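You operate a simulated robot arm through the tools that you are given. There is no shell and no other tool. Be economical: measure what you need, move in short steps, check, and stop when the job is done.

Carry out the task below with a simulated robot arm. There is one attempt and no reset: what you move stays moved.

JOB
Nest the three tubs by size in the middle island drawer, shut it. Where these are worked on the way, their far stop is far enough and under half their travel is too little: middle island drawer.
Where things are to end (x, y in the base frame): large purple tub within 60 mm of [670, 30].
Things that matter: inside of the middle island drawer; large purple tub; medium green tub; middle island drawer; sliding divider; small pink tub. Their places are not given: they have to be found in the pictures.

Only the result counts: the job must be done as asked and must still hold three seconds after the hand-in. Knocking over, shifting, dropping, spilling or breaking anything else fails it.

ROBOT AND FRAMES
A 6-joint arm with a two-finger parallel gripper, fixed in place. Base frame: the origin is at the foot of the arm, x ahead of it, y to its left, z up; the work surface is at about z = 920. Lengths are in mm, angles in degrees, forces in N, time in s.
With the tool pointing down near the work surface it reaches from about 460 to 880 mm from the base axis. Its first joint turns from -115.0 to 115.0 degrees. Payload 4.2 kg.
The TCP is the grasp point between the finger pads, 23 mm short of the fingertips. In the tool frame z runs along the fingers and y along their closing line. Largest opening 94 mm; finger width 38, thickness 10; the body of the gripper, 54 by 96 mm, starts 39 mm behind the TCP.
Orientation is that of the tool frame in the base frame, as a unit quaternion [w, x, y, z]. With the fingers straight down and closing along the base's y, the tool's x points along the base's -x, its y along +y and its z along -z.

CONTROLS
- The arm moves only by the tool step_arm. Its argument "motion" is a list of rows, each a list of 3 entries, a list of its own where there are three numbers: the shift along the tool's x, y, z in units of 50 mm (1.0 is 50 mm), then the turn, a rotation vector about the tool's x, y, z in units of 5 degrees (1.0 is 5 degrees), then the closure, from 0 (fully open) to 1 (shut). In form: [[[x, y, z], [wx, wy, wz], claw], ...]. A call has 1 to 20 rows; each row shifts and turns the commanded pose from where the row before left it, along the tool's axes as they then stand. A call with a number of a shift or a turn outside -1 to 1 is refused whole. A row lasts 0.2 s, in which the tool goes at most 50 mm and 8.6 degrees; a call with a longer step from one row to the next is refused whole, and so is a gripper value outside its range. Where a pose cannot be reached the arm comes as near as it can. A force on the tool above 90 N (or 10 N above the force at the start of the call, whichever is more), or a blocked arm, ends the call early, and 0.2 s more pass. The fingers move at their own pace (about 108 mm/s each) and stop on an object; they squeeze with about 42 N. The grip force told is the motor's: it shows also when the fingers shut on nothing. Time passes only in rows, and 0.2 s behind the last, so rows that do not move let the fingers close. The reply holds the time, the measured pose of the TCP, the force on the tool along the base axes, the opening and the grip force, in the units named above and with some noise, with the torque about the TCP (base axes, N m) and any sound that the robot's microphone picked up.
- Cameras (640 x 400 px; columns grow to the right, rows downward): "scene" is fixed at [400.9, 650.2, 1661.2]; the picture's right is [-1.00, -0.05, 0.00], its down [-0.04, 0.81, -0.59] and it looks along [0.03, -0.59, -0.81] (base axes); focal length 271 px, centre (320, 200). "wrist" rides on the gripper at [86, 16, -74] in the tool frame; the picture's right is [-0.18, 0.98, 0.00], its down [-0.58, -0.11, -0.81] and it looks along [-0.79, -0.15, 0.59] (tool axes); focal length 243 px, centre (320, 200).
- camera(camera): a new picture of that camera. It takes no simulated time.
- slide_trunk(by): slides the trunk up (or, below 0, down) by that many mm; the arm rides with it, the base frame stays. It gives what a move gives, with no picture.
- probe_pixels(camera, pixels): for up to 12 pixels [column, row] of the newest picture of that camera ("zoom" is the newest enlarged one), the place [x, y, z] in the base frame of the surface seen there, good to about 3 mm. It takes no simulated time.
- close_up(camera, box): a new picture of the part [left, top, right, bottom] of that camera's present view, enlarged. It takes no simulated time.
- job_done(): hands the job in; it is judged then, once.

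Go step by step. Measure first, check grasps and placings, and put right what went wrong. The budget is 80 turns and 54 pictures, counting those below and the enlarged ones. Unless the task says otherwise, let go and move clear before handing in, and close with one line.

The tools are called after "Call:" as a command line: name --argument value ..., lists and objects as JSON in quotes. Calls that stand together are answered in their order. step_arm: Moves the arm, as the interface text tells. Its arguments: {"type":"object","properties":{"motion":{"type":"array"}},"required":["motion"]} The other tools are called the same way: slide_trunk (by) slides the trunk up or down; camera (camera) takes a picture; probe_pixels (camera, pixels) gives the place of the surface under pixels of a picture; close_up (camera, box) takes an enlarged picture of a part of a camera's view; job_done () hands the job in.

At the start:

```text
clock: 0.0
ee_pos: [502.3, 17.5, 1266.3]
ee_rot: [0.0, 0.0, 1.0, 0.0]
ft_force: [-0.6, 0.6, 0.3]
wrist_torque: [-0.01, 0.0, -0.01]
opening: 93.8
finger_force: 0.0
trunk travel left (down, up): [-825.0, 165.0]
```

scene: 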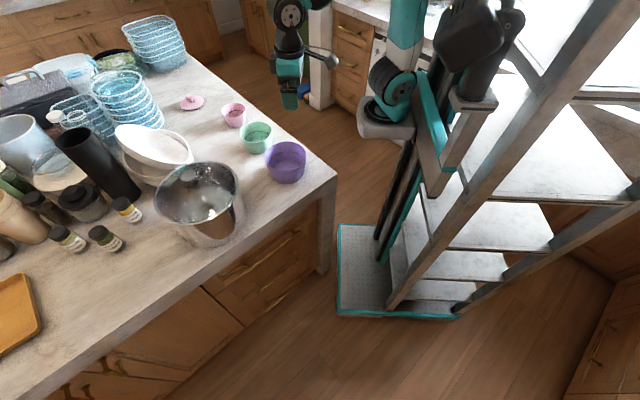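
wrist: 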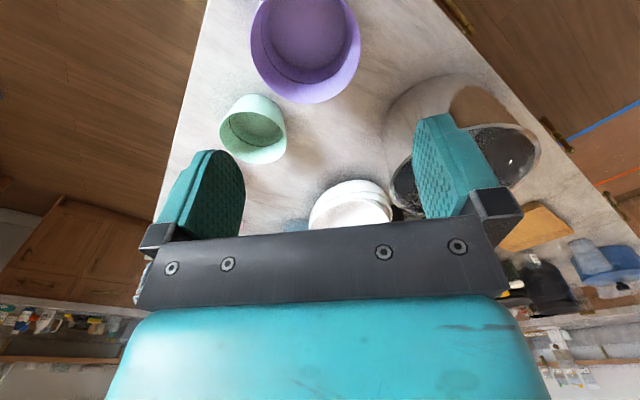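

The scene shows the three tubs near the island edge (purple 285,160; green 255,135; pink 233,115) and drawers on the island's sides. I'll probe these and enlarge the drawer area.

Call:
probe_pixels --camera "scene" --pixels '[[285, 145], [285, 176], [255, 135], [233, 115], [193, 103], [335, 175], [260, 270], [255, 245], [270, 300], [125, 360], [330, 230], [200, 190]]'

Call:
close_up --camera "scene" --box '[60, 190, 350, 400]'

Call:
close_up --camera "scene" --box '[160, 80, 350, 200]'

```text
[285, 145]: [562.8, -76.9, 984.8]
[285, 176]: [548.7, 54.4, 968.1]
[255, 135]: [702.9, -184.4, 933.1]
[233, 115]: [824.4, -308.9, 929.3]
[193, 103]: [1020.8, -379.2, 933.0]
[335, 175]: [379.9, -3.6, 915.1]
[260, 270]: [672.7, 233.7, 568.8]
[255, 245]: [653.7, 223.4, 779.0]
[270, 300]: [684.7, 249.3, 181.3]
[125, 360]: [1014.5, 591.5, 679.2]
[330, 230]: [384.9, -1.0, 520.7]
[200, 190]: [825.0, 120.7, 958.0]
```

```text
1.90 times, centred on (205, 295) of scene
```

zoom: 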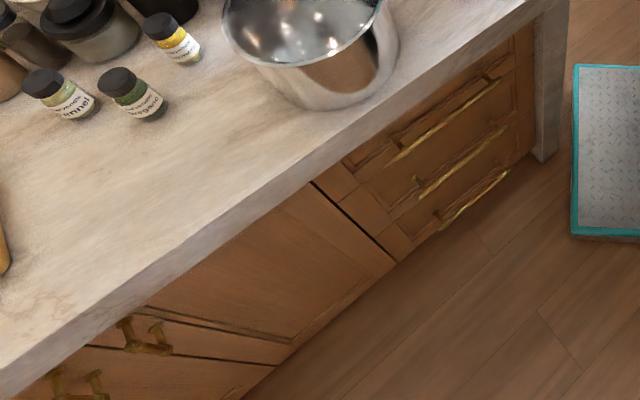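

```text
3.33 times, centred on (255, 140) of scene
```

zoom: 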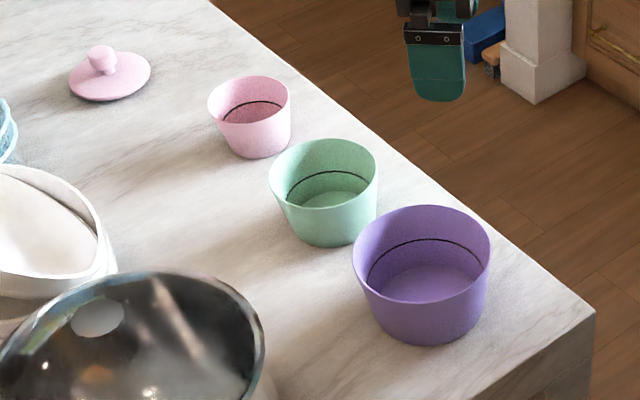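

The island is turned about 45° and its drawer stack faces (-x,+y). Measuring the tub rims, floors and bases from this enlarged picture.

Call:
probe_pixels --camera "zoom" --pixels '[[353, 255], [490, 250], [422, 206], [420, 302], [425, 285], [422, 340], [270, 185], [377, 180], [325, 140], [322, 210], [330, 200], [325, 244]]'

Call:
probe_pixels --camera "zoom" --pixels '[[209, 100], [290, 97], [252, 77], [250, 121], [245, 115], [260, 157], [110, 90], [100, 50], [220, 5], [593, 312], [400, 340], [470, 398]]'

Call:
close_up --camera "scene" --box '[190, 200, 350, 300]'

```text
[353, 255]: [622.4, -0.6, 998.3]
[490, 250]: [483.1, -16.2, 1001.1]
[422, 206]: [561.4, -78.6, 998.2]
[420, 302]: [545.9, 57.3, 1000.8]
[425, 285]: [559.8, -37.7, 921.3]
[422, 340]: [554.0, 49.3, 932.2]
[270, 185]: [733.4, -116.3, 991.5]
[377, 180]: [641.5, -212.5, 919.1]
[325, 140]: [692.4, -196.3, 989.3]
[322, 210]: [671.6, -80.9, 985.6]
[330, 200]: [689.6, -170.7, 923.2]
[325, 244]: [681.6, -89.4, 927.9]
```

```text
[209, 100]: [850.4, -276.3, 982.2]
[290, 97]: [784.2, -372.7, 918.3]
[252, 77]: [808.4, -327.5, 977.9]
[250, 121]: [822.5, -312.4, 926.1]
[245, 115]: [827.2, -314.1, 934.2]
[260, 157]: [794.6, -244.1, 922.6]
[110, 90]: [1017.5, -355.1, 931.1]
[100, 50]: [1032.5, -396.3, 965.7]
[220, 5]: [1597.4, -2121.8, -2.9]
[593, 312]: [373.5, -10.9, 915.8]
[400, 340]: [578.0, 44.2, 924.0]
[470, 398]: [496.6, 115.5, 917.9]
```

```text
4.00 times, centred on (270, 250) of scene
```

zoom: 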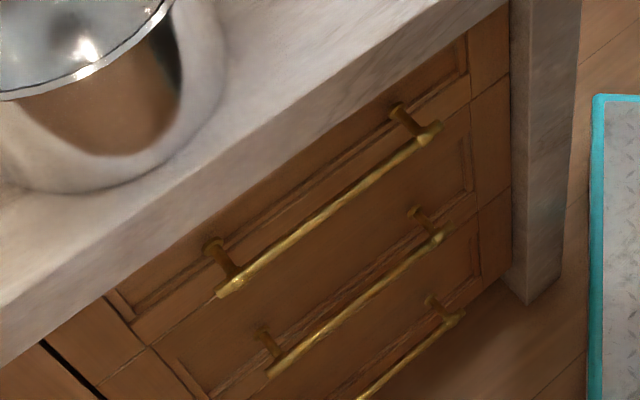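

Tub geometry: purple rim ⌀~138 centred ~(553,-9), z 1000; green near (684,-139), z 990; pink near (815,-290), z 980. Now the handles.

Call:
probe_pixels --camera "zoom" --pixels '[[432, 243], [350, 312], [276, 370], [415, 212], [262, 335], [228, 288], [335, 208], [432, 133], [455, 318], [380, 385], [340, 250], [440, 180]]'

Call:
probe_pixels --camera "zoom" --pixels '[[135, 335], [490, 220], [490, 120], [400, 270], [160, 360], [470, 270], [300, 250], [350, 130], [525, 290], [300, 180], [490, 50], [300, 200]]'

```text
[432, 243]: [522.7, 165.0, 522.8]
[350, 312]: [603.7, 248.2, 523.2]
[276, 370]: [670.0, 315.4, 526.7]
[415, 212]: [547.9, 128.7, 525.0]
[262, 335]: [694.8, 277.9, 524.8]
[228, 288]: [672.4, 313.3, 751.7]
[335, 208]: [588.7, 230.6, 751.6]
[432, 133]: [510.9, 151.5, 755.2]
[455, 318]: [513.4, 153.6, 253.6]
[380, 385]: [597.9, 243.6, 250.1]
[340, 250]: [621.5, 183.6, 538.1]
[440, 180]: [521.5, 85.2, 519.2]
```

```text
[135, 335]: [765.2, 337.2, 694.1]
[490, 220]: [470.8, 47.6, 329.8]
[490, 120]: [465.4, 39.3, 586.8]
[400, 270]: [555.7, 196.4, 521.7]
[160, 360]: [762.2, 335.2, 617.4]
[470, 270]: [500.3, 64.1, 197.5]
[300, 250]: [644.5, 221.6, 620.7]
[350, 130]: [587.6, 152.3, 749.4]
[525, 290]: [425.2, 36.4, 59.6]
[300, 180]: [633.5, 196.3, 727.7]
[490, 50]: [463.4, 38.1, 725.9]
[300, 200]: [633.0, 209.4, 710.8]
```

Middle handle bar runs (522,165)→(670,315) at z≈523, ~55 mm off the face. I'll swing the arm clear of the island to (419,419) and yaw 45°, before rolling the tool to face the drawer.

Call:
step_arm --motion '[[[0.185, 0.89, 0], [0, 0, 0], 0], [[0.185, 0.89, 0], [0, 0, 0], 0], [[0.185, 0.89, 0], [0, 0, 0], 0], [[0.185, 0.89, 0], [0, 0, 0], 0], [[0.185, 0.89, 0], [0, 0, 0], 0], [[0.185, 0.89, 0], [0, 0, 0], 0], [[0.185, 0.89, 0], [0, 0, 0], 0], [[0.185, 0.89, 0], [0, 0, 0], 0], [[0.185, 0.89, 0], [0, 0, 0], 0], [[0, 0, 0], [0, 0, -1], 0], [[0, 0, 0], [0, 0, -1], 0], [[0, 0, 0], [0, 0, -1], 0], [[0, 0, 0], [0, 0, -1], 0], [[0, 0, 0], [0, 0, -1], 0], [[0, 0, 0], [0, 0, -1], 0], [[0, 0, 0], [0, 0, -1], 0], [[0, 0, 0], [0, 0, -1], 0], [[0, 0, 0], [0, 0, -1], 0]]'

Call:
step_arm --motion '[[[0, 0, 0], [1, 0, 0], 0], [[0, 0, 0], [1, 0, 0], 0], [[0, 0, 0], [1, 0, 0], 0], [[0, 0, 0], [1, 0, 0], 0], [[0, 0, 0], [1, 0, 0], 0], [[0, 0, 0], [1, 0, 0], 0], [[0, 0, 0], [1, 0, 0], 0], [[0, 0, 0], [1, 0, 0], 0], [[0, 0, 0], [1, 0, 0], 0], [[0, 0, 0], [1, 0, 0], 0], [[0, 0, 0], [1, 0, 0], 0], [[0, 0, 0], [1, 0, 0], 0], [[0, 0, 0], [1, 0, 0], 0], [[0, 0, 0], [1, 0, 0], 0], [[0, 0, 0], [1, 0, 0], 0], [[0, 0, 0], [1, 0, 0], 0], [[0, 0, 0], [1, 0, 0], 0], [[0, 0, 0], [1, 0, 0], 0]]'

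```text
clock: 3.8
ee_pos: [420.3, 417.3, 1267.3]
ee_rot: [0.0, -0.383, 0.924, 0.0]
ft_force: [0.1, -0.4, 0.5]
wrist_torque: [0.01, -0.02, -0.02]
opening: 93.9
finger_force: 0.0
trunk travel left (down, up): [-825.0, 165.0]
```

```text
clock: 4.8
ee_pos: [452.0, 337.4, 1240.6]
ee_rot: [0.046, -0.292, 0.939, -0.173]
ft_force: [-0.1, 0.3, -0.5]
wrist_torque: [-0.05, -0.02, -0.01]
opening: 94.0
finger_force: 0.0
out of reach, approached as far as the arm can: row 2, 3, 4, 5
trunk travel left (down, up): [-825.0, 165.0]
stopped in row 5: the arm was blocked; the commanded pose is now the measured one
```

The roll was blocked after ~20° and the arm drifted to (452,337). I'll look at the arm's configuration.

Call:
camera --camera "scene"

```text
48 pictures are left
```

scene: 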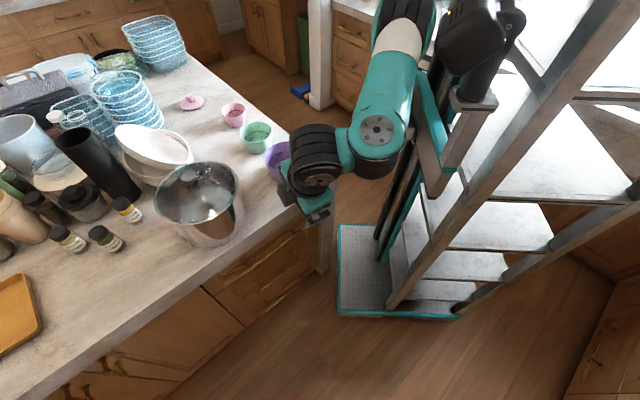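

The forearm seems to come from high behind. Let me probe a few arm joints to understand its geometry.

Call:
probe_pixels --camera "scene" --pixels '[[378, 130], [316, 180], [400, 40], [395, 90], [345, 150], [315, 140], [305, 205], [405, 5], [490, 100], [505, 20], [460, 60], [435, 30]]'

Call:
close_up --camera "scene" --box '[260, 0, 540, 240]'

```text
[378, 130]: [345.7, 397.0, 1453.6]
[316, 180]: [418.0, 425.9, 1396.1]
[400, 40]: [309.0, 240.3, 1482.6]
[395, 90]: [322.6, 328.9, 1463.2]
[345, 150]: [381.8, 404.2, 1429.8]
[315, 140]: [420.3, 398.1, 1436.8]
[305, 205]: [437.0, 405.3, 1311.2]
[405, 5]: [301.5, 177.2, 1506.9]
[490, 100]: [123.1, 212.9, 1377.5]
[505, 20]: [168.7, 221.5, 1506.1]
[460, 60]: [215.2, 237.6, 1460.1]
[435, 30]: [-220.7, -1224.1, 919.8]
```

```text
1.67 times, centred on (400, 120) of scene
```

zoom: 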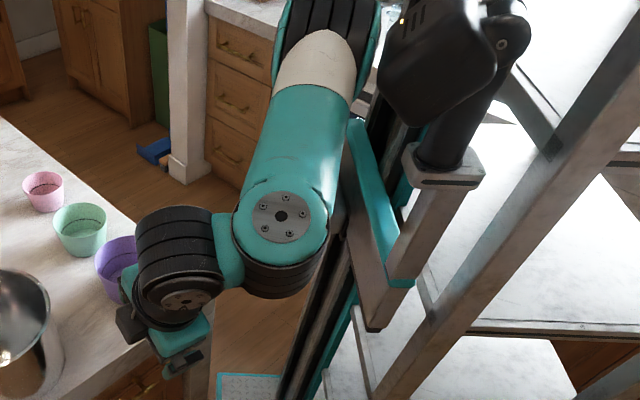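

The wrist is UR-like; at this height the roll hits a limit. I'll undo the roll, lower the tool relative to the trunk and test the roll again there.

Call:
step_arm --motion '[[[0, 0, 0], [-1, 0, 0], 0], [[0, 0, 0], [-1, 0, 0], 0], [[0, 0, 0], [-1, 0, 0], 0], [[0, 0, 0], [-1, 0, 0], 0], [[0, 0, 0.9], [0, 0, 0], 0], [[0, 0, 0.9], [0, 0, 0], 0], [[0, 0, 0.9], [0, 0, 0], 0], [[0, 0, 0.9], [0, 0, 0], 0]]'

Call:
step_arm --motion '[[[0, 0, 0], [1, 0, 0], 0], [[0, 0, 0], [1, 0, 0], 0], [[0, 0, 0], [1, 0, 0], 0], [[0, 0, 0], [1, 0, 0], 0], [[0, 0, 0], [1, 0, 0], 0], [[0, 0, 0], [1, 0, 0], 0], [[0, 0, 0], [1, 0, 0], 0], [[0, 0, 0], [1, 0, 0], 0], [[0, 0, 0], [1, 0, 0], 0], [[0, 0, 0], [1, 0, 0], 0]]'

```text
clock: 6.6
ee_pos: [447.9, 335.9, 1060.7]
ee_rot: [-0.006, -0.297, 0.955, -0.007]
ft_force: [0.4, -0.5, 0.3]
wrist_torque: [0.05, -0.01, 0.01]
opening: 94.1
finger_force: 0.1
trunk travel left (down, up): [-825.0, 165.0]
```

```text
clock: 8.8
ee_pos: [443.7, 309.0, 1053.6]
ee_rot: [0.121, -0.274, 0.862, -0.41]
ft_force: [-0.2, -0.4, -0.3]
wrist_torque: [0.0, -0.03, 0.0]
opening: 94.1
finger_force: 0.2
out of reach, approached as far as the arm can: row 9, 10
trunk travel left (down, up): [-825.0, 165.0]
```

Lower down, a tilt of ~50° toward the drawer works, which is enough to grasp the bar from outside. Lower the trunk by 490 (TCP stays ~150 mm out from the handles), correct the yaw, and look.

Call:
slide_trunk --by -490

Call:
step_arm --motion '[[[0, 0, 0], [0.016, -0.773, -0.636], 0.45], [[0, 0, 0], [0.016, -0.773, -0.636], 0.45], [[0, 0, 0], [0, 0, 0], 0.45]]'

Call:
camera --camera "wrist"

Call:
camera --camera "scene"

```text
refused: -490 is not a number from -400 to 400
```

```text
clock: 9.6
ee_pos: [443.2, 308.7, 1053.7]
ee_rot: [0.156, -0.347, 0.834, -0.399]
ft_force: [0.5, 0.4, 0.3]
wrist_torque: [0.01, -0.01, 0.02]
opening: 51.6
finger_force: 0.1
trunk travel left (down, up): [-825.0, 165.0]
```

```text
46 pictures are left
```

wrist: 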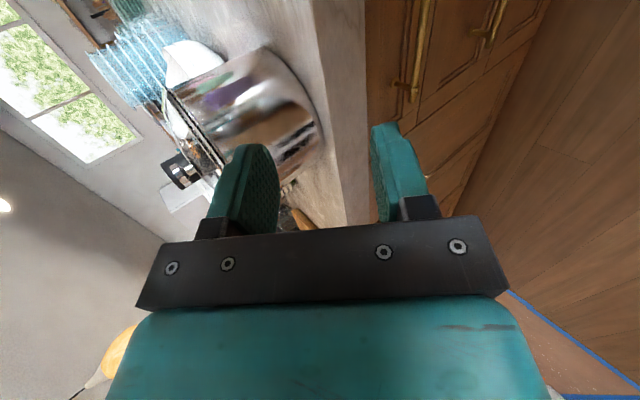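

```text
45 pictures are left
```

scene: 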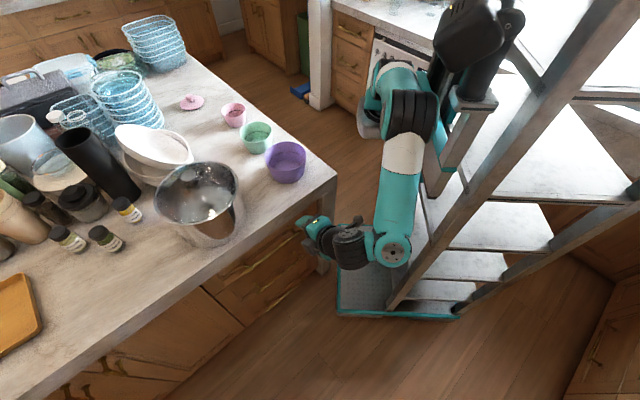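

Orientation is now right (tool z = 50° tilt toward the face, x along -t). Lowering the trunk in two slides.

Call:
slide_trunk --by -250

Call:
slide_trunk --by -240

```text
clock: 12.2
ee_pos: [444.6, 309.4, 804.7]
ee_rot: [0.155, -0.347, 0.834, -0.4]
ft_force: [0.0, -1.8, -0.2]
wrist_torque: [0.01, 0.01, -0.01]
opening: 51.8
finger_force: 0.0
trunk travel left (down, up): [-575.0, 415.0]
```

```text
clock: 14.7
ee_pos: [443.9, 309.4, 563.9]
ee_rot: [0.155, -0.347, 0.834, -0.399]
ft_force: [0.0, 0.2, -0.4]
wrist_torque: [0.0, 0.0, 0.02]
opening: 51.6
finger_force: 0.1
trunk travel left (down, up): [-335.0, 655.0]
```

At (444,309,564). Moving to a pre-grasp point 80 mm back from the bar centre along the tool axis.

Call:
step_arm --motion '[[[-0.4, -0.436, 0.48], [0, 0, 0], 0.45], [[-0.4, -0.436, 0.48], [0, 0, 0], 0.45], [[-0.4, -0.436, 0.48], [0, 0, 0], 0.45], [[0, 0, 0], [0, 0, 0], 0.45]]'

Call:
camera --camera "wrist"

```text
clock: 15.7
ee_pos: [554.8, 281.6, 567.8]
ee_rot: [0.155, -0.347, 0.834, -0.4]
ft_force: [0.4, -1.2, 0.2]
wrist_torque: [0.02, -0.01, -0.02]
opening: 51.5
finger_force: 0.0
trunk travel left (down, up): [-335.0, 655.0]
```

```text
44 pictures are left
```

wrist: 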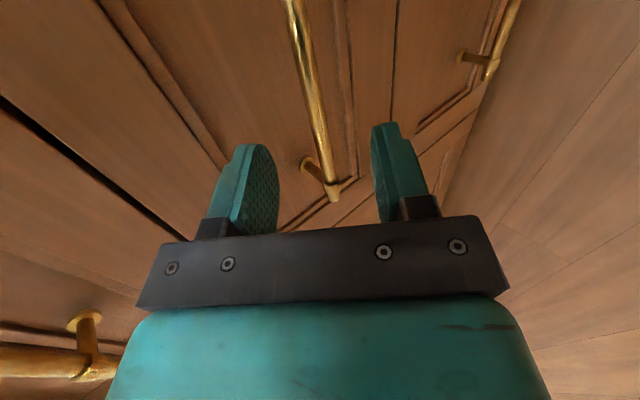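

The bar sits between the fingers (end at 335,195). Probing points on it and the face.

Call:
probe_pixels --camera "wrist" --pixels '[[335, 190], [322, 140], [310, 80], [297, 15], [308, 165], [260, 40], [400, 50], [485, 65]]'

```text
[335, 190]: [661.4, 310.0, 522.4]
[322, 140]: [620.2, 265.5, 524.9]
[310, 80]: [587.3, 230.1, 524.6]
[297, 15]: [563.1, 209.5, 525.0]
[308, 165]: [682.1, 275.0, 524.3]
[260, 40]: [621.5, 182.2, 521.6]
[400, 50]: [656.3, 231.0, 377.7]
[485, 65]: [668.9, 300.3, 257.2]
```

Bar centre is ≈ n −255, z 519, in line with the tool within ~2 mm. Advance 79 mm and close.

Call:
step_arm --motion '[[[0, -0.01, 0.53], [0, 0, 0], 0.45], [[0, -0.01, 0.53], [0, 0, 0], 0.45], [[0, -0.01, 0.52], [0, 0, 0], 0.45], [[0, 0, 0], [0, 0, 0], 0.45], [[0, 0, 0], [0, 0, 0], 1], [[0, 0, 0], [0, 0, 0], 1], [[0, 0, 0], [0, 0, 0], 1]]'

Call:
camera --camera "wrist"

```text
clock: 17.3
ee_pos: [598.9, 237.8, 521.5]
ee_rot: [0.157, -0.344, 0.835, -0.399]
ft_force: [1.6, -2.4, 29.9]
wrist_torque: [0.11, -0.02, -1.26]
opening: 12.7
finger_force: 45.0
trunk travel left (down, up): [-335.0, 655.0]
```

```text
43 pictures are left
```

wrist: 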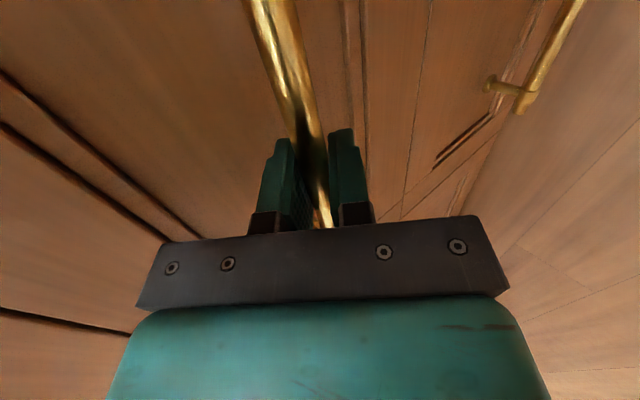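

Gripped the bar (opening 12.7, 45 N). Pulling out along the face normal 160 mm.

Call:
step_arm --motion '[[[0, 0.254, -0.31], [0, 0, 0], 1], [[0, 0.254, -0.31], [0, 0, 0], 1], [[0, 0.254, -0.31], [0, 0, 0], 1], [[0, 0.254, -0.31], [0, 0, 0], 1], [[0, 0.254, -0.31], [0, 0, 0], 1], [[0, 0.254, -0.31], [0, 0, 0], 1], [[0, 0.254, -0.31], [0, 0, 0], 1], [[0, 0.254, -0.31], [0, 0, 0], 1]]'

```text
clock: 19.1
ee_pos: [486.0, 344.0, 519.4]
ee_rot: [0.162, -0.348, 0.835, -0.394]
ft_force: [28.7, 29.4, 26.9]
wrist_torque: [0.95, -0.94, -0.98]
opening: 12.9
finger_force: 45.0
out of reach, approached as far as the arm can: row 8
trunk travel left (down, up): [-335.0, 655.0]
```

Drawer moved ~155 mm, then the arm ran out of reach with this tilt. I'll loosen, roll the tool 35° toward vertical around the bar, and look.

Call:
step_arm --motion '[[[0, 0, 0], [0, 0, 0], 0.5], [[0, 0, 0], [0, 0, 0], 0.5], [[0, 0, 0], [-1, 0, 0], 0.5], [[0, 0, 0], [-1, 0, 0], 0.5], [[0, 0, 0], [-1, 0, 0], 0.5], [[0, 0, 0], [-1, 0, 0], 0.5], [[0, 0, 0], [-1, 0, 0], 0.5], [[0, 0, 0], [-1, 0, 0], 0.5], [[0, 0, 0], [-1, 0, 0], 0.5]]'

Call:
camera --camera "wrist"

Call:
camera --camera "scene"

```text
clock: 21.1
ee_pos: [483.2, 340.8, 517.3]
ee_rot: [0.044, -0.378, 0.916, -0.129]
ft_force: [-0.1, 0.7, -0.2]
wrist_torque: [0.03, -0.02, 0.01]
opening: 46.9
finger_force: 0.0
trunk travel left (down, up): [-335.0, 655.0]
```

```text
42 pictures are left
```

wrist: 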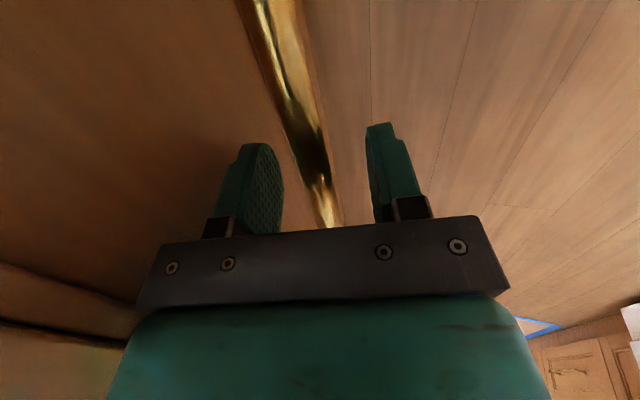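

```text
41 pictures are left
```

scene: 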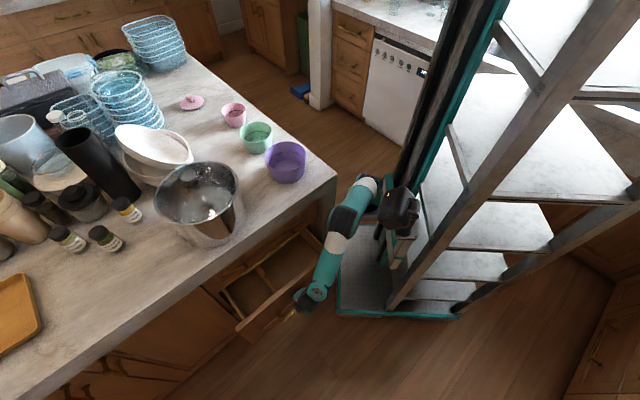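

Drawer is part open and its interior is visible. Re-grip at 15° tilt and keep pulling up to 200 mm.

Call:
step_arm --motion '[[[0, 0, 0], [0, 0, 0], 1], [[0, 0, 0], [0, 0, 0], 1], [[0, 0, 0], [0, 0, 0], 1], [[0, 0.386, -0.108], [0, 0, 0], 1], [[0, 0.386, -0.108], [0, 0, 0], 1], [[0, 0.386, -0.108], [0, 0, 0], 1], [[0, 0.386, -0.108], [0, 0, 0], 1], [[0, 0.386, -0.108], [0, 0, 0], 1], [[0, 0.386, -0.108], [0, 0, 0], 1], [[0, 0.386, -0.108], [0, 0, 0], 1], [[0, 0.386, -0.108], [0, 0, 0], 1]]'

Call:
camera --camera "scene"

```text
clock: 23.5
ee_pos: [371.3, 453.7, 517.0]
ee_rot: [0.043, -0.378, 0.916, -0.13]
ft_force: [-18.2, -18.7, -4.7]
wrist_torque: [0.15, -0.09, -0.3]
opening: 12.8
finger_force: 45.3
trunk travel left (down, up): [-335.0, 655.0]
```

```text
40 pictures are left
```

scene: 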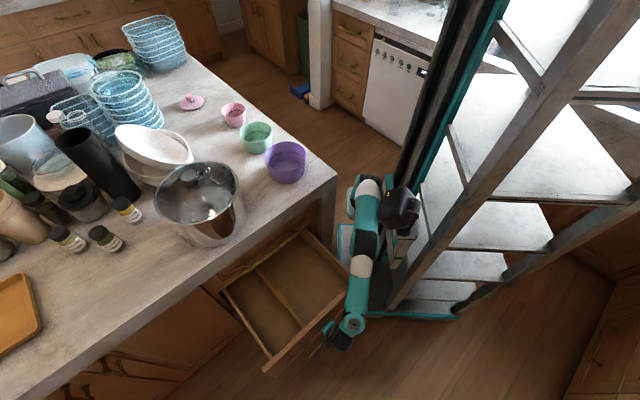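

Bar now at n≈+58 (opened ~313 mm) with no stop yet. Pull further.

Call:
step_arm --motion '[[[0, 0.386, -0.108], [0, 0, 0], 1], [[0, 0.386, -0.108], [0, 0, 0], 1], [[0, 0.386, -0.108], [0, 0, 0], 1], [[0, 0.386, -0.108], [0, 0, 0], 1], [[0, 0.386, -0.108], [0, 0, 0], 1], [[0, 0.386, -0.108], [0, 0, 0], 1], [[0, 0.386, -0.108], [0, 0, 0], 1]]'

Call:
close_up --camera "scene" --box '[180, 200, 420, 400]'

```text
clock: 25.1
ee_pos: [299.9, 499.1, 516.8]
ee_rot: [0.047, -0.376, 0.917, -0.125]
ft_force: [29.7, 27.6, 20.5]
wrist_torque: [-0.23, 0.24, 1.14]
opening: 12.9
finger_force: 44.9
out of reach, approached as far as the arm can: row 3, 4, 5, 6, 7
trunk travel left (down, up): [-335.0, 655.0]
```

```text
2.00 times, centred on (300, 300) of scene
```

zoom: 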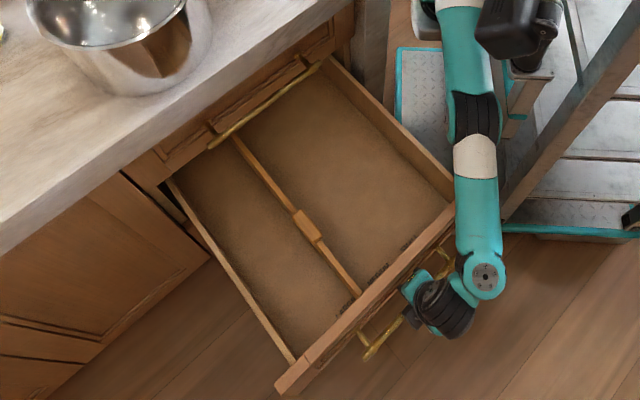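

Drawer is out ~396 mm. Release and measure the interior: divider (zoom 305,225), side walls, floor.

Call:
step_arm --motion '[[[0, 0, 0], [0, 0, 0], 0.45], [[0, 0, 0], [0, 0, 0], 0.45]]'

Call:
probe_pixels --camera "zoom" --pixels '[[305, 225], [245, 150], [355, 290], [340, 180], [240, 250], [330, 65], [452, 200], [230, 270], [290, 355], [400, 265], [310, 370], [390, 130]]'

Call:
probe_pixels --camera "zoom" --pixels '[[300, 80], [270, 100], [260, 170], [400, 220], [370, 285], [320, 320], [440, 215], [260, 110], [380, 250], [300, 150], [320, 60], [210, 145]]'

```text
clock: 25.7
ee_pos: [297.1, 497.8, 514.5]
ee_rot: [0.043, -0.378, 0.916, -0.13]
ft_force: [0.0, -0.2, -0.4]
wrist_torque: [0.01, -0.02, -0.02]
opening: 51.7
finger_force: 0.1
trunk travel left (down, up): [-335.0, 655.0]
```

```text
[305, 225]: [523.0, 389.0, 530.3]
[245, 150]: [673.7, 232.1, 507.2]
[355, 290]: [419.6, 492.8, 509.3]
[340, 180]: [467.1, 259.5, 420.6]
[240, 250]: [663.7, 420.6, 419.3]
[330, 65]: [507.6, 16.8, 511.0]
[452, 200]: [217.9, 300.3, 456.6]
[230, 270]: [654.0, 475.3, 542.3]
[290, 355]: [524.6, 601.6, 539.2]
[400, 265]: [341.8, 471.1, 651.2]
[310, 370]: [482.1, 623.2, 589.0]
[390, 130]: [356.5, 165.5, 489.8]
```

```text
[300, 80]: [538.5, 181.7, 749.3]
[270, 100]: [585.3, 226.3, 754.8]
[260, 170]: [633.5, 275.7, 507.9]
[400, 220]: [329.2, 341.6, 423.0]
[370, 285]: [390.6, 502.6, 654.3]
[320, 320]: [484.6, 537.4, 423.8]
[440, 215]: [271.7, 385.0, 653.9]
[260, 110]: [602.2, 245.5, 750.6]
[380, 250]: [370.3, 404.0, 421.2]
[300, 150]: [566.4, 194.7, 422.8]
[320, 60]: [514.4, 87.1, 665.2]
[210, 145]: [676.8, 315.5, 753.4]
```

Drawer floor is at z≈421, the near compartment spans t≈372–638 with divider at t≈643, so the target fits without touching the divider. Raise off the bar with the trunk.

Call:
slide_trunk --by 300

Call:
slide_trunk --by 290

Call:
step_arm --motion '[[[0, 0, -0.6], [-1, 0, 0], 0], [[0, 0, -0.6], [-1, 0, 0], 0], [[0, 0, -0.6], [-1, 0, 0], 0]]'

```text
clock: 28.7
ee_pos: [297.2, 498.0, 814.4]
ee_rot: [0.044, -0.378, 0.916, -0.128]
ft_force: [0.3, 0.2, -0.4]
wrist_torque: [0.01, -0.01, 0.01]
opening: 51.7
finger_force: 0.1
trunk travel left (down, up): [-635.0, 355.0]
```

```text
clock: 31.6
ee_pos: [296.9, 497.2, 1105.9]
ee_rot: [0.044, -0.378, 0.916, -0.128]
ft_force: [0.5, 1.0, 0.2]
wrist_torque: [-0.02, -0.05, -0.02]
opening: 52.0
finger_force: 0.1
trunk travel left (down, up): [-925.0, 65.0]
```

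```text
clock: 32.4
ee_pos: [286.4, 508.8, 1193.8]
ee_rot: [-0.006, -0.379, 0.925, -0.008]
ft_force: [0.4, 0.8, -0.6]
wrist_torque: [0.02, 0.02, 0.04]
opening: 94.1
finger_force: 0.0
trunk travel left (down, up): [-925.0, 65.0]
```

Tool is now vertical at (286,509,1194). Yaw back and move over the purple tub, planning to grip its −y wall.

Call:
step_arm --motion '[[[0, 0, 0], [0.1, 0, 1], 0.4], [[0, 0, 0], [0, 0, 1], 0.4], [[0, 0, 0], [0, 0, 1], 0.4], [[0, 0, 0], [0, 0, 1], 0.4], [[0, 0, 0], [0, 0, 1], 0.4], [[0, 0, 0], [0, 0, 1], 0.4], [[0, 0, 0], [0, 0, 1], 0.4], [[0, 0, 0], [0, 0, 1], 0.4], [[0, 0, 0], [0, 0, 0.9], 0.4], [[-0.5, -0.833, 0], [0, 0, 0], 0.4], [[-0.5, -0.833, 0], [0, 0, 0], 0.4], [[-0.5, -0.833, 0], [0, 0, 0], 0.4], [[-0.5, -0.833, 0], [0, 0, 0], 0.4], [[-0.5, -0.833, 0], [0, 0, 0], 0.4], [[-0.5, -0.833, 0], [0, 0, 0], 0.4]]'

Call:
step_arm --motion '[[[-0.293, -0.835, 0], [0, 0, 0], 0.4], [[-0.293, -0.835, 0], [0, 0, 0], 0.4], [[-0.293, -0.835, 0], [0, 0, 0], 0.4], [[-0.293, -0.835, 0], [0, 0, 0], 0.4], [[-0.293, -0.835, 0], [0, 0, 0], 0.4], [[-0.293, -0.835, 0], [0, 0, 0], 0.4], [[-0.293, -0.835, 0], [0, 0, 0], 0.4], [[-0.293, -0.835, 0], [0, 0, 0], 0.4], [[0, 0, 0], [0, 0, 0], 0.4]]'

Call:
camera --camera "wrist"

```text
clock: 35.6
ee_pos: [438.0, 262.2, 1199.3]
ee_rot: [0.001, -0.001, 1.0, -0.013]
ft_force: [-0.5, 0.1, 1.0]
wrist_torque: [0.0, -0.02, 0.0]
opening: 56.6
finger_force: 0.1
trunk travel left (down, up): [-925.0, 65.0]
```

```text
clock: 37.6
ee_pos: [554.7, -74.3, 1208.9]
ee_rot: [0.001, -0.001, 1.0, -0.013]
ft_force: [0.5, 0.5, 0.0]
wrist_torque: [0.0, -0.02, -0.01]
opening: 56.4
finger_force: 0.2
trunk travel left (down, up): [-925.0, 65.0]
```

```text
38 pictures are left
```

wrist: 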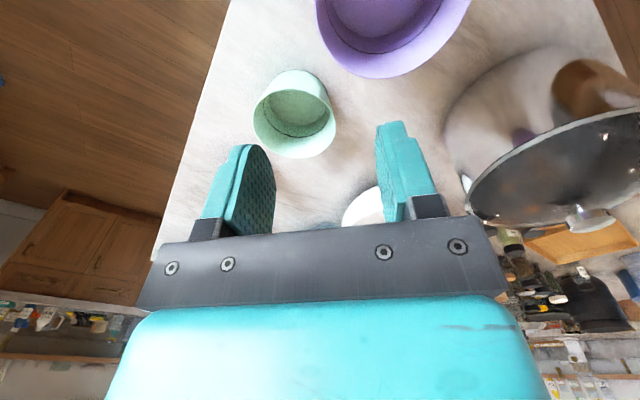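

Over the purple tub at (555,-74,1209); slight roll of 1.5° to correct. Probing rims from this view.

Call:
probe_pixels --camera "wrist" --pixels '[[385, 77], [318, 20], [469, 10], [390, 20], [385, 50], [290, 71], [256, 125], [334, 118], [295, 158], [295, 105], [298, 130], [410, 73]]'

Call:
close_up --camera "scene" --box '[210, 90, 340, 200]'

```text
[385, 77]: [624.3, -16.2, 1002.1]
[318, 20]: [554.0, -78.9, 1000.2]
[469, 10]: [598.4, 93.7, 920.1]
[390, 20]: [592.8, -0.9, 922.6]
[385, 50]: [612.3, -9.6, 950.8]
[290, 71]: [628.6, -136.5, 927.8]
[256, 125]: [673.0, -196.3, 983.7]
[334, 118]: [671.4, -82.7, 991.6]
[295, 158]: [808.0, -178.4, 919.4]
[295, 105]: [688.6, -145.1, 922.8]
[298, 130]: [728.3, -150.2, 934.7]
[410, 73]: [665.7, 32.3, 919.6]
```

```text
3.64 times, centred on (275, 145) of scene
```

zoom: 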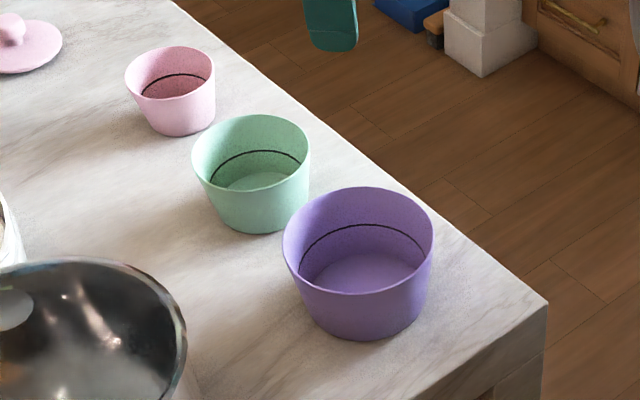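

Purple rim centre (553,-10), R≈70; the −y wall is at y≈-77, directly under the TCP. Correct the roll, descend to z≈985, then close.

Call:
step_arm --motion '[[[0, 0, 0], [-0.3, 0, 0], 0.4], [[0, -0.02, 0.8], [0, 0, 0], 0.4], [[0, 0, 0.8], [0, 0, 0], 0.4], [[0, 0, 0.8], [0, 0, 0], 0.4], [[0, 0, 0.8], [0, 0, 0], 0.4], [[0, 0, 0], [0, 0, 0], 0.4]]'

Call:
camera --camera "wrist"

```text
clock: 39.0
ee_pos: [553.9, -73.0, 1048.3]
ee_rot: [0.001, -0.002, 1.0, 0.0]
ft_force: [0.3, -0.4, 0.5]
wrist_torque: [0.03, 0.0, -0.02]
opening: 56.3
finger_force: 0.0
trunk travel left (down, up): [-925.0, 65.0]
```

```text
36 pictures are left
```

wrist: 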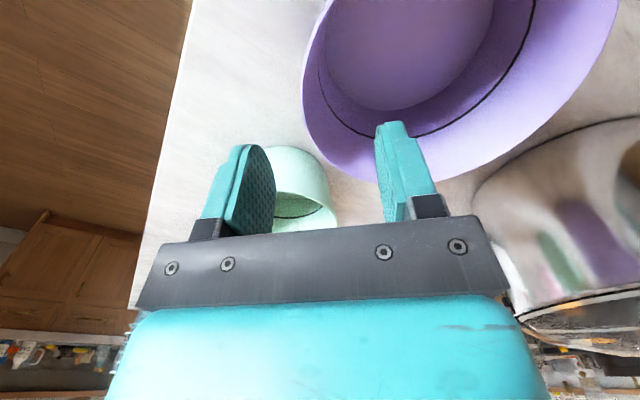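

The inner finger is over the tub and the outer one outside. Descend 62 mm and close on the wall.

Call:
step_arm --motion '[[[0, -0.03, 0.62], [0, 0, 0], 0.4], [[0, -0.02, 0.62], [0, 0, 0], 0.4], [[0, 0, 0], [0, 0, 0], 0.7], [[0, 0, 0], [0, 0, 0], 1], [[0, 0, 0], [0, 0, 0], 1], [[0, 0, 0], [0, 0, 0], 1]]'

Call:
camera --camera "wrist"

```text
clock: 40.4
ee_pos: [553.7, -75.6, 986.2]
ee_rot: [0.0, -0.001, 1.0, 0.0]
ft_force: [-6.0, 0.3, 14.0]
wrist_torque: [1.77, 0.14, 0.73]
opening: 13.7
finger_force: 42.4
trunk travel left (down, up): [-925.0, 65.0]
```

```text
35 pictures are left
```

wrist: 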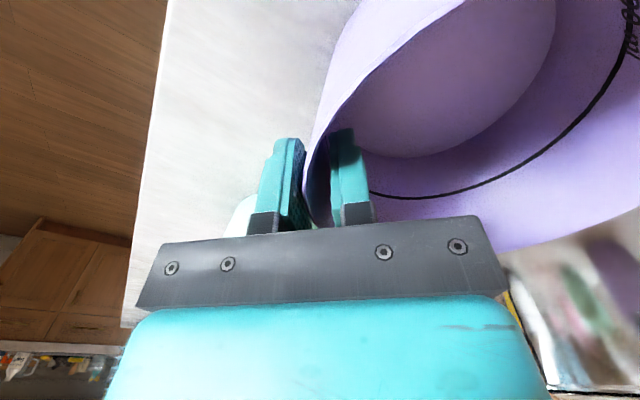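

Wall gripped (13.7 mm, 42 N). Lift 180 mm and check.

Call:
step_arm --motion '[[[0, 0, -0.3], [0, 0, 0], 1], [[0, 0, -0.6], [0, 0, 0], 1], [[0, 0, -0.9], [0, 0, 0], 1], [[0, 0, -0.9], [0, 0, 0], 1], [[0, 0, -0.9], [0, 0, 0], 1], [[0, 0, 0], [0, 0, 0], 1]]'

Call:
camera --camera "scene"

```text
clock: 41.8
ee_pos: [555.4, -77.6, 1167.6]
ee_rot: [0.0, -0.002, 1.0, 0.0]
ft_force: [1.0, 0.5, -1.2]
wrist_torque: [-0.09, -0.01, 0.01]
opening: 8.4
finger_force: 42.1
trunk travel left (down, up): [-925.0, 65.0]
```

```text
34 pictures are left
```

scene: 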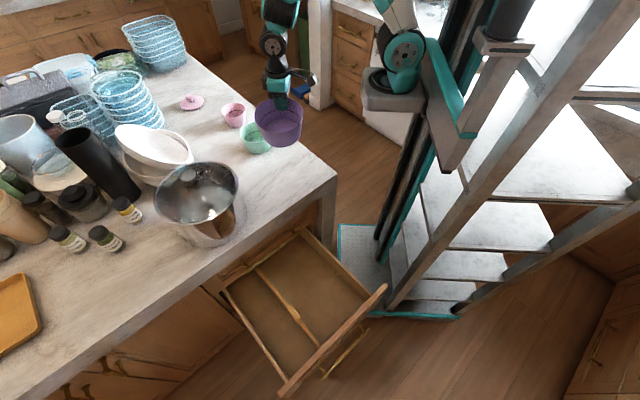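

The tub is held, and the drawer is in clear view. Enlarge it for final placement measurements.

Call:
close_up --camera "scene" --box '[200, 210, 400, 400]'

```text
2.11 times, centred on (300, 305) of scene
```

zoom: 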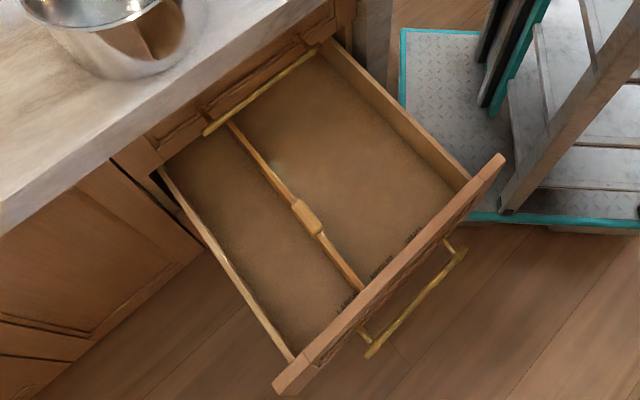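

Call:
probe_pixels --camera "zoom" --pixels '[[410, 308], [455, 258], [450, 215], [380, 285], [425, 225], [440, 200], [340, 110], [330, 60], [400, 120], [465, 190], [308, 220], [470, 240]]'

```text
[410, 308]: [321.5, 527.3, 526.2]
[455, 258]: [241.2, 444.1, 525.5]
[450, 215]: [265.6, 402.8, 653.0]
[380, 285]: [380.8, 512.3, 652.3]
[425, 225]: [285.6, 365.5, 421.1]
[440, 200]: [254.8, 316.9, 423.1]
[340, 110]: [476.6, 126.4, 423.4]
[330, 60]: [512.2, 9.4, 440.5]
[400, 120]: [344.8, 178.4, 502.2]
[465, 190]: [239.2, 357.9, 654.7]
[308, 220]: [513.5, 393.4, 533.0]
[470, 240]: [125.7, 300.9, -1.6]
```

Drawer is open 395 mm, so the target maps to n≈-57, t≈495 in the open drawer. Moving the tub above it: TCP to (443,264), then yaw 45°.

Call:
step_arm --motion '[[[0.28, 0.853, 0], [0, 0, 0], 1], [[0.28, 0.853, 0], [0, 0, 0], 1], [[0.28, 0.853, 0], [0, 0, 0], 1], [[0.28, 0.853, 0], [0, 0, 0], 1], [[0.28, 0.853, 0], [0, 0, 0], 1], [[0.28, 0.853, 0], [0, 0, 0], 1], [[0.28, 0.853, 0], [0, 0, 0], 1], [[0.28, 0.853, 0], [0, 0, 0], 1], [[0, 0, 0], [0, 0, -1], 1], [[0, 0, 0], [0, 0, -1], 1], [[0, 0, 0], [0, 0, -1], 1], [[0, 0, 0], [0, 0, -1], 1], [[0, 0, 0], [0, 0, -1], 1], [[0, 0, 0], [0, 0, -1], 1], [[0, 0, 0], [0, 0, -1], 1], [[0, 0, 0], [0, 0, -1], 1], [[0, 0, 0], [0, 0, -1], 1]]'

Call:
slide_trunk --by -300

Call:
camera --camera "scene"

```text
clock: 45.4
ee_pos: [442.8, 263.6, 1165.6]
ee_rot: [0.0, -0.384, 0.923, 0.001]
ft_force: [0.1, 0.1, -1.4]
wrist_torque: [-0.05, -0.05, 0.05]
opening: 8.5
finger_force: 42.2
trunk travel left (down, up): [-925.0, 65.0]
```

```text
clock: 48.4
ee_pos: [441.9, 262.8, 865.6]
ee_rot: [0.0, -0.385, 0.923, 0.0]
ft_force: [0.3, 0.2, -0.2]
wrist_torque: [-0.06, -0.05, -0.03]
opening: 8.3
finger_force: 41.9
trunk travel left (down, up): [-625.0, 365.0]
```

```text
32 pictures are left
```

scene: 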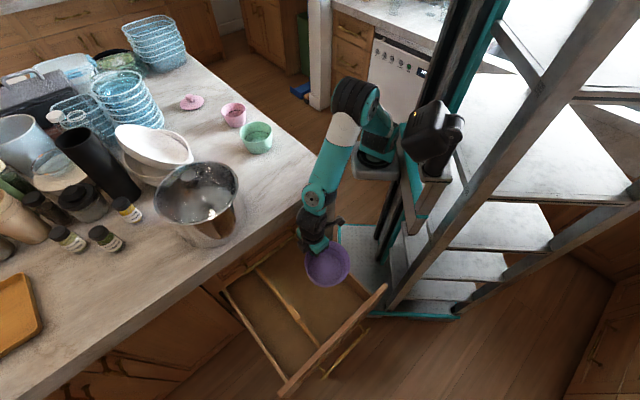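

The forearm appears close to the counter corner in view (330,160). Check clearance before lowering further.

Call:
probe_pixels --camera "scene" --pixels '[[350, 100], [340, 130], [325, 165], [312, 198], [303, 220], [312, 245], [328, 262], [340, 95], [318, 160], [300, 215], [375, 140]]'

```text
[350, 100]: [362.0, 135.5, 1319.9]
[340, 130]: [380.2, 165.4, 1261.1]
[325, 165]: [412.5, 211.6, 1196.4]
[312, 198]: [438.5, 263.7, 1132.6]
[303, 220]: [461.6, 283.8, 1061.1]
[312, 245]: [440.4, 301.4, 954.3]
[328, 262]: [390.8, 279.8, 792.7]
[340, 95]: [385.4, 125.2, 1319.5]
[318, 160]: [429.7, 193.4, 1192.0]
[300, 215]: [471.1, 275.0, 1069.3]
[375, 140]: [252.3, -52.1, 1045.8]
```

Elbow's outer surface is ~30–60 mm from the counter edge line but well above it (z 1320). To keep it above the counter, I'll lower 180 mm with the arm itself first.

Call:
step_arm --motion '[[[0, 0, 0.6], [0, 0, 0], 1], [[0, 0, 0.6], [0, 0, 0], 1], [[0, 0, 0.6], [0, 0, 0], 1], [[0, 0, 0.6], [0, 0, 0], 1], [[0, 0, 0.6], [0, 0, 0], 1], [[0, 0, 0.6], [0, 0, 0], 1], [[0, 0, 0], [0, 0, 0], 1]]'

Call:
camera --camera "scene"

Call:
probe_pixels --camera "scene" --pixels '[[340, 130], [325, 165], [345, 110], [320, 180], [315, 230], [330, 280], [350, 275], [310, 270]]'

```text
clock: 50.0
ee_pos: [443.1, 263.4, 685.2]
ee_rot: [0.001, -0.384, 0.923, 0.0]
ft_force: [-0.2, -0.4, -0.9]
wrist_torque: [-0.03, -0.07, 0.01]
opening: 8.3
finger_force: 41.5
trunk travel left (down, up): [-625.0, 365.0]
```

```text
31 pictures are left
```

scene: 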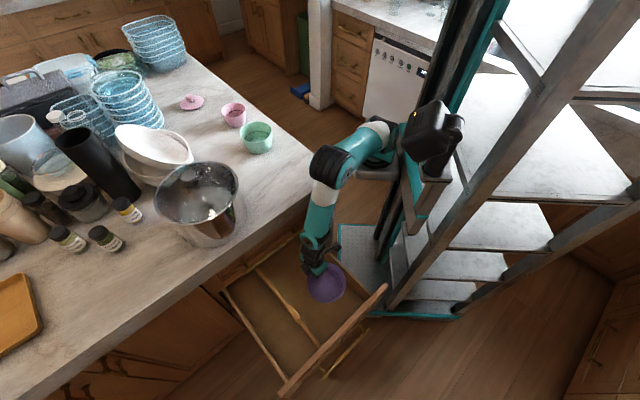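

```text
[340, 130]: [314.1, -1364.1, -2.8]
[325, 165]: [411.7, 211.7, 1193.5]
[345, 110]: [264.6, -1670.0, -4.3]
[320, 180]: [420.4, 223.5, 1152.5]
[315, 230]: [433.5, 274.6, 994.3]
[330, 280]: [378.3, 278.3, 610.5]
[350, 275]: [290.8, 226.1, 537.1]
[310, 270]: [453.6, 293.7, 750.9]
```

Clearance to the counter edge looks ≥50 mm. Trunk down 150 and check the tub over the drawer.

Call:
slide_trunk --by -120

Call:
close_up --camera "scene" --box '[200, 170, 420, 370]'

```text
clock: 51.5
ee_pos: [443.0, 263.5, 565.8]
ee_rot: [0.0, -0.384, 0.923, 0.0]
ft_force: [0.2, -0.1, -1.6]
wrist_torque: [-0.06, -0.04, 0.04]
opening: 8.9
finger_force: 42.0
trunk travel left (down, up): [-505.0, 485.0]
```

```text
2.00 times, centred on (310, 270) of scene
```

zoom: 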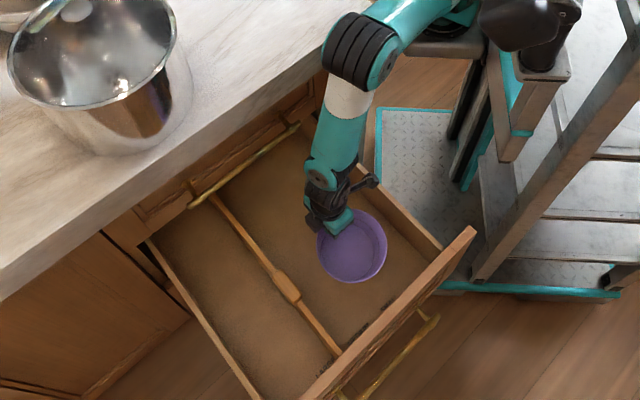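

Tub is well inside the compartment. Lower ~76 mm to the floor with force watch.

Call:
step_arm --motion '[[[0, 0, 0.4], [0, 0, 0], 1], [[0, 0, 0.4], [0, 0, 0], 1], [[0, 0, 0.4], [0, 0, 0], 1], [[0, 0, 0.3], [0, 0, 0], 1], [[0, 0, 0], [0, 0, 0], 1]]'

Call:
probe_pixels --camera "zoom" --pixels '[[352, 260], [387, 250], [318, 250], [350, 282]]'

```text
clock: 52.7
ee_pos: [443.2, 263.5, 491.9]
ee_rot: [0.001, -0.385, 0.923, 0.0]
ft_force: [0.9, -1.3, 15.2]
wrist_torque: [1.17, 1.48, 0.13]
opening: 13.2
finger_force: 42.6
trunk travel left (down, up): [-505.0, 485.0]
```

```text
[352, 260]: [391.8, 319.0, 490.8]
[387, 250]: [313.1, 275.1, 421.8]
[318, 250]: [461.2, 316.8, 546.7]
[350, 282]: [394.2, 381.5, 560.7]
```

Floor contact felt (15 N). Release and lift.

Call:
step_arm --motion '[[[0, 0, 0], [0, 0, 0], 0.4], [[0, 0, 0], [0, 0, 0], 0.4], [[0, 0, 0], [0, 0, 0], 0.4], [[0, 0, -0.6], [0, 0, 0], 0.4], [[0, 0, -0.9], [0, 0, 0], 0.4], [[0, 0, -0.9], [0, 0, 0], 0.4], [[0, 0, -0.9], [0, 0, 0], 0.4]]'

Call:
close_up --camera "scene" --box '[200, 170, 420, 370]'

```text
clock: 54.3
ee_pos: [443.6, 263.0, 654.4]
ee_rot: [0.0, -0.384, 0.923, -0.001]
ft_force: [-0.2, -0.3, -0.1]
wrist_torque: [0.02, 0.0, 0.01]
opening: 56.5
finger_force: 0.0
trunk travel left (down, up): [-505.0, 485.0]
```

```text
2.00 times, centred on (310, 270) of scene
```

zoom: 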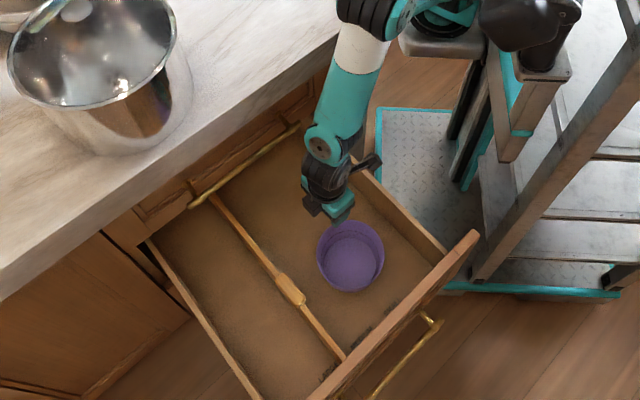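

Tub stands. Measure its rim.

Call:
probe_pixels --camera "zoom" --pixels '[[318, 250], [382, 247], [350, 223], [348, 270], [350, 275], [350, 268], [320, 262], [380, 240], [350, 255], [437, 322], [398, 365]]'

Call:
slide_trunk --by 300

Call:
slide_trunk --by 180

```text
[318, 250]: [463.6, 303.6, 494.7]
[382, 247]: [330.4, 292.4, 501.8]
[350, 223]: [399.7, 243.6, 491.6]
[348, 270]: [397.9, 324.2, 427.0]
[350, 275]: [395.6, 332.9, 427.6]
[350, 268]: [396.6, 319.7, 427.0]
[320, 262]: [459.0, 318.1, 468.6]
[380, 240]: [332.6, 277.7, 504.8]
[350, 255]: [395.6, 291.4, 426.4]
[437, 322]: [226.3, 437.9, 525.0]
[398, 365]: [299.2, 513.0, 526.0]
```

```text
clock: 57.3
ee_pos: [442.7, 263.2, 954.2]
ee_rot: [0.0, -0.384, 0.923, -0.001]
ft_force: [0.5, -0.7, -0.3]
wrist_torque: [-0.02, 0.0, 0.03]
opening: 56.2
finger_force: 0.1
trunk travel left (down, up): [-805.0, 185.0]
```

```text
clock: 59.3
ee_pos: [442.6, 264.1, 1133.8]
ee_rot: [0.0, -0.384, 0.923, 0.0]
ft_force: [-0.4, -0.8, 0.2]
wrist_torque: [-0.01, -0.01, 0.03]
opening: 56.3
finger_force: 0.1
trunk travel left (down, up): [-985.0, 5.0]
```

Purple tub centre ≈(397,312): t=501, n=-60 — will close to ~10 mm from target. Now to green; checking bowl rim height for a safe path.

Call:
probe_pixels --camera "zoom" --pixels '[[100, 100], [173, 40], [10, 60], [160, 80], [190, 100]]'

Call:
step_arm --motion '[[[0, 0, 0], [0, 0, 1], 0.4], [[0, 0, 0], [0, 0, 1], 0.4], [[0, 0, 0], [0, 0, 1], 0.4], [[0, 0, 0], [0, 0, 1], 0.4], [[0, 0, 0], [0, 0, 1], 0.4], [[0, 0, 0], [0, 0, 1], 0.4], [[0, 0, 0], [0, 0, 1], 0.4], [[0, 0, 0], [0, 0, 1], 0.4], [[0, 0, 0], [0, 0, 1], 0.4]]'

```text
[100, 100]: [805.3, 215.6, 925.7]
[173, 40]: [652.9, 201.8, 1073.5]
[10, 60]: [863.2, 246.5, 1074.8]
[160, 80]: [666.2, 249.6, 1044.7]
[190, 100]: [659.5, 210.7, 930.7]
```

```text
clock: 61.3
ee_pos: [441.4, 263.7, 1134.0]
ee_rot: [0.001, 0.0, 1.0, -0.001]
ft_force: [0.0, 0.3, -0.3]
wrist_torque: [0.03, 0.0, -0.01]
opening: 56.3
finger_force: 0.0
trunk travel left (down, up): [-985.0, 5.0]
```

Bowl rim is at z 1074 and beyond x≈645; path is clear. Move above green's −y wall.

Call:
step_arm --motion '[[[-0.435, -0.835, 0], [0, 0, 0], 0.4], [[-0.435, -0.835, 0], [0, 0, 0], 0.4], [[-0.435, -0.835, 0], [0, 0, 0], 0.4], [[-0.435, -0.835, 0], [0, 0, 0], 0.4], [[-0.435, -0.835, 0], [0, 0, 0], 0.4], [[-0.435, -0.835, 0], [0, 0, 0], 0.4], [[-0.435, -0.835, 0], [0, 0, 0], 0.4], [[-0.435, -0.835, 0], [0, 0, 0], 0.4], [[-0.435, -0.835, 0], [0, 0, 0], 0.4], [[-0.435, -0.835, 0], [0, 0, 0], 0.4], [[-0.435, -0.835, 0], [0, 0, 0], 0.4], [[0, 0, 0], [0, 0, 0], 0.4]]'

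Call:
slide_trunk --by -70

Call:
camera --camera "wrist"

Call:
camera --camera "scene"

```text
clock: 63.9
ee_pos: [685.8, -197.8, 1134.9]
ee_rot: [0.001, -0.002, 1.0, 0.001]
ft_force: [0.4, -0.5, 0.5]
wrist_torque: [0.03, 0.0, 0.01]
opening: 56.5
finger_force: 0.0
trunk travel left (down, up): [-985.0, 5.0]
```

```text
clock: 65.0
ee_pos: [685.7, -196.7, 1064.7]
ee_rot: [0.001, -0.001, 1.0, 0.0]
ft_force: [-0.3, 0.1, 0.2]
wrist_torque: [0.01, 0.01, -0.01]
opening: 56.3
finger_force: 0.2
trunk travel left (down, up): [-915.0, 75.0]
```

```text
28 pictures are left
```

wrist: 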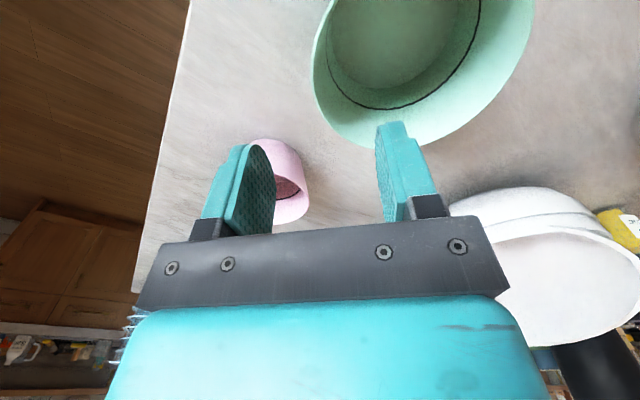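

```text
27 pictures are left
```

scene: 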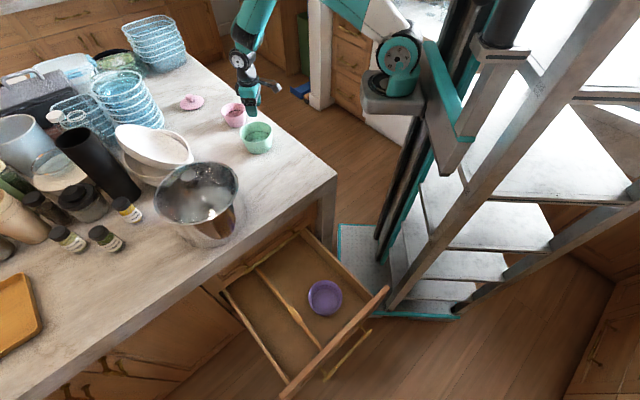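

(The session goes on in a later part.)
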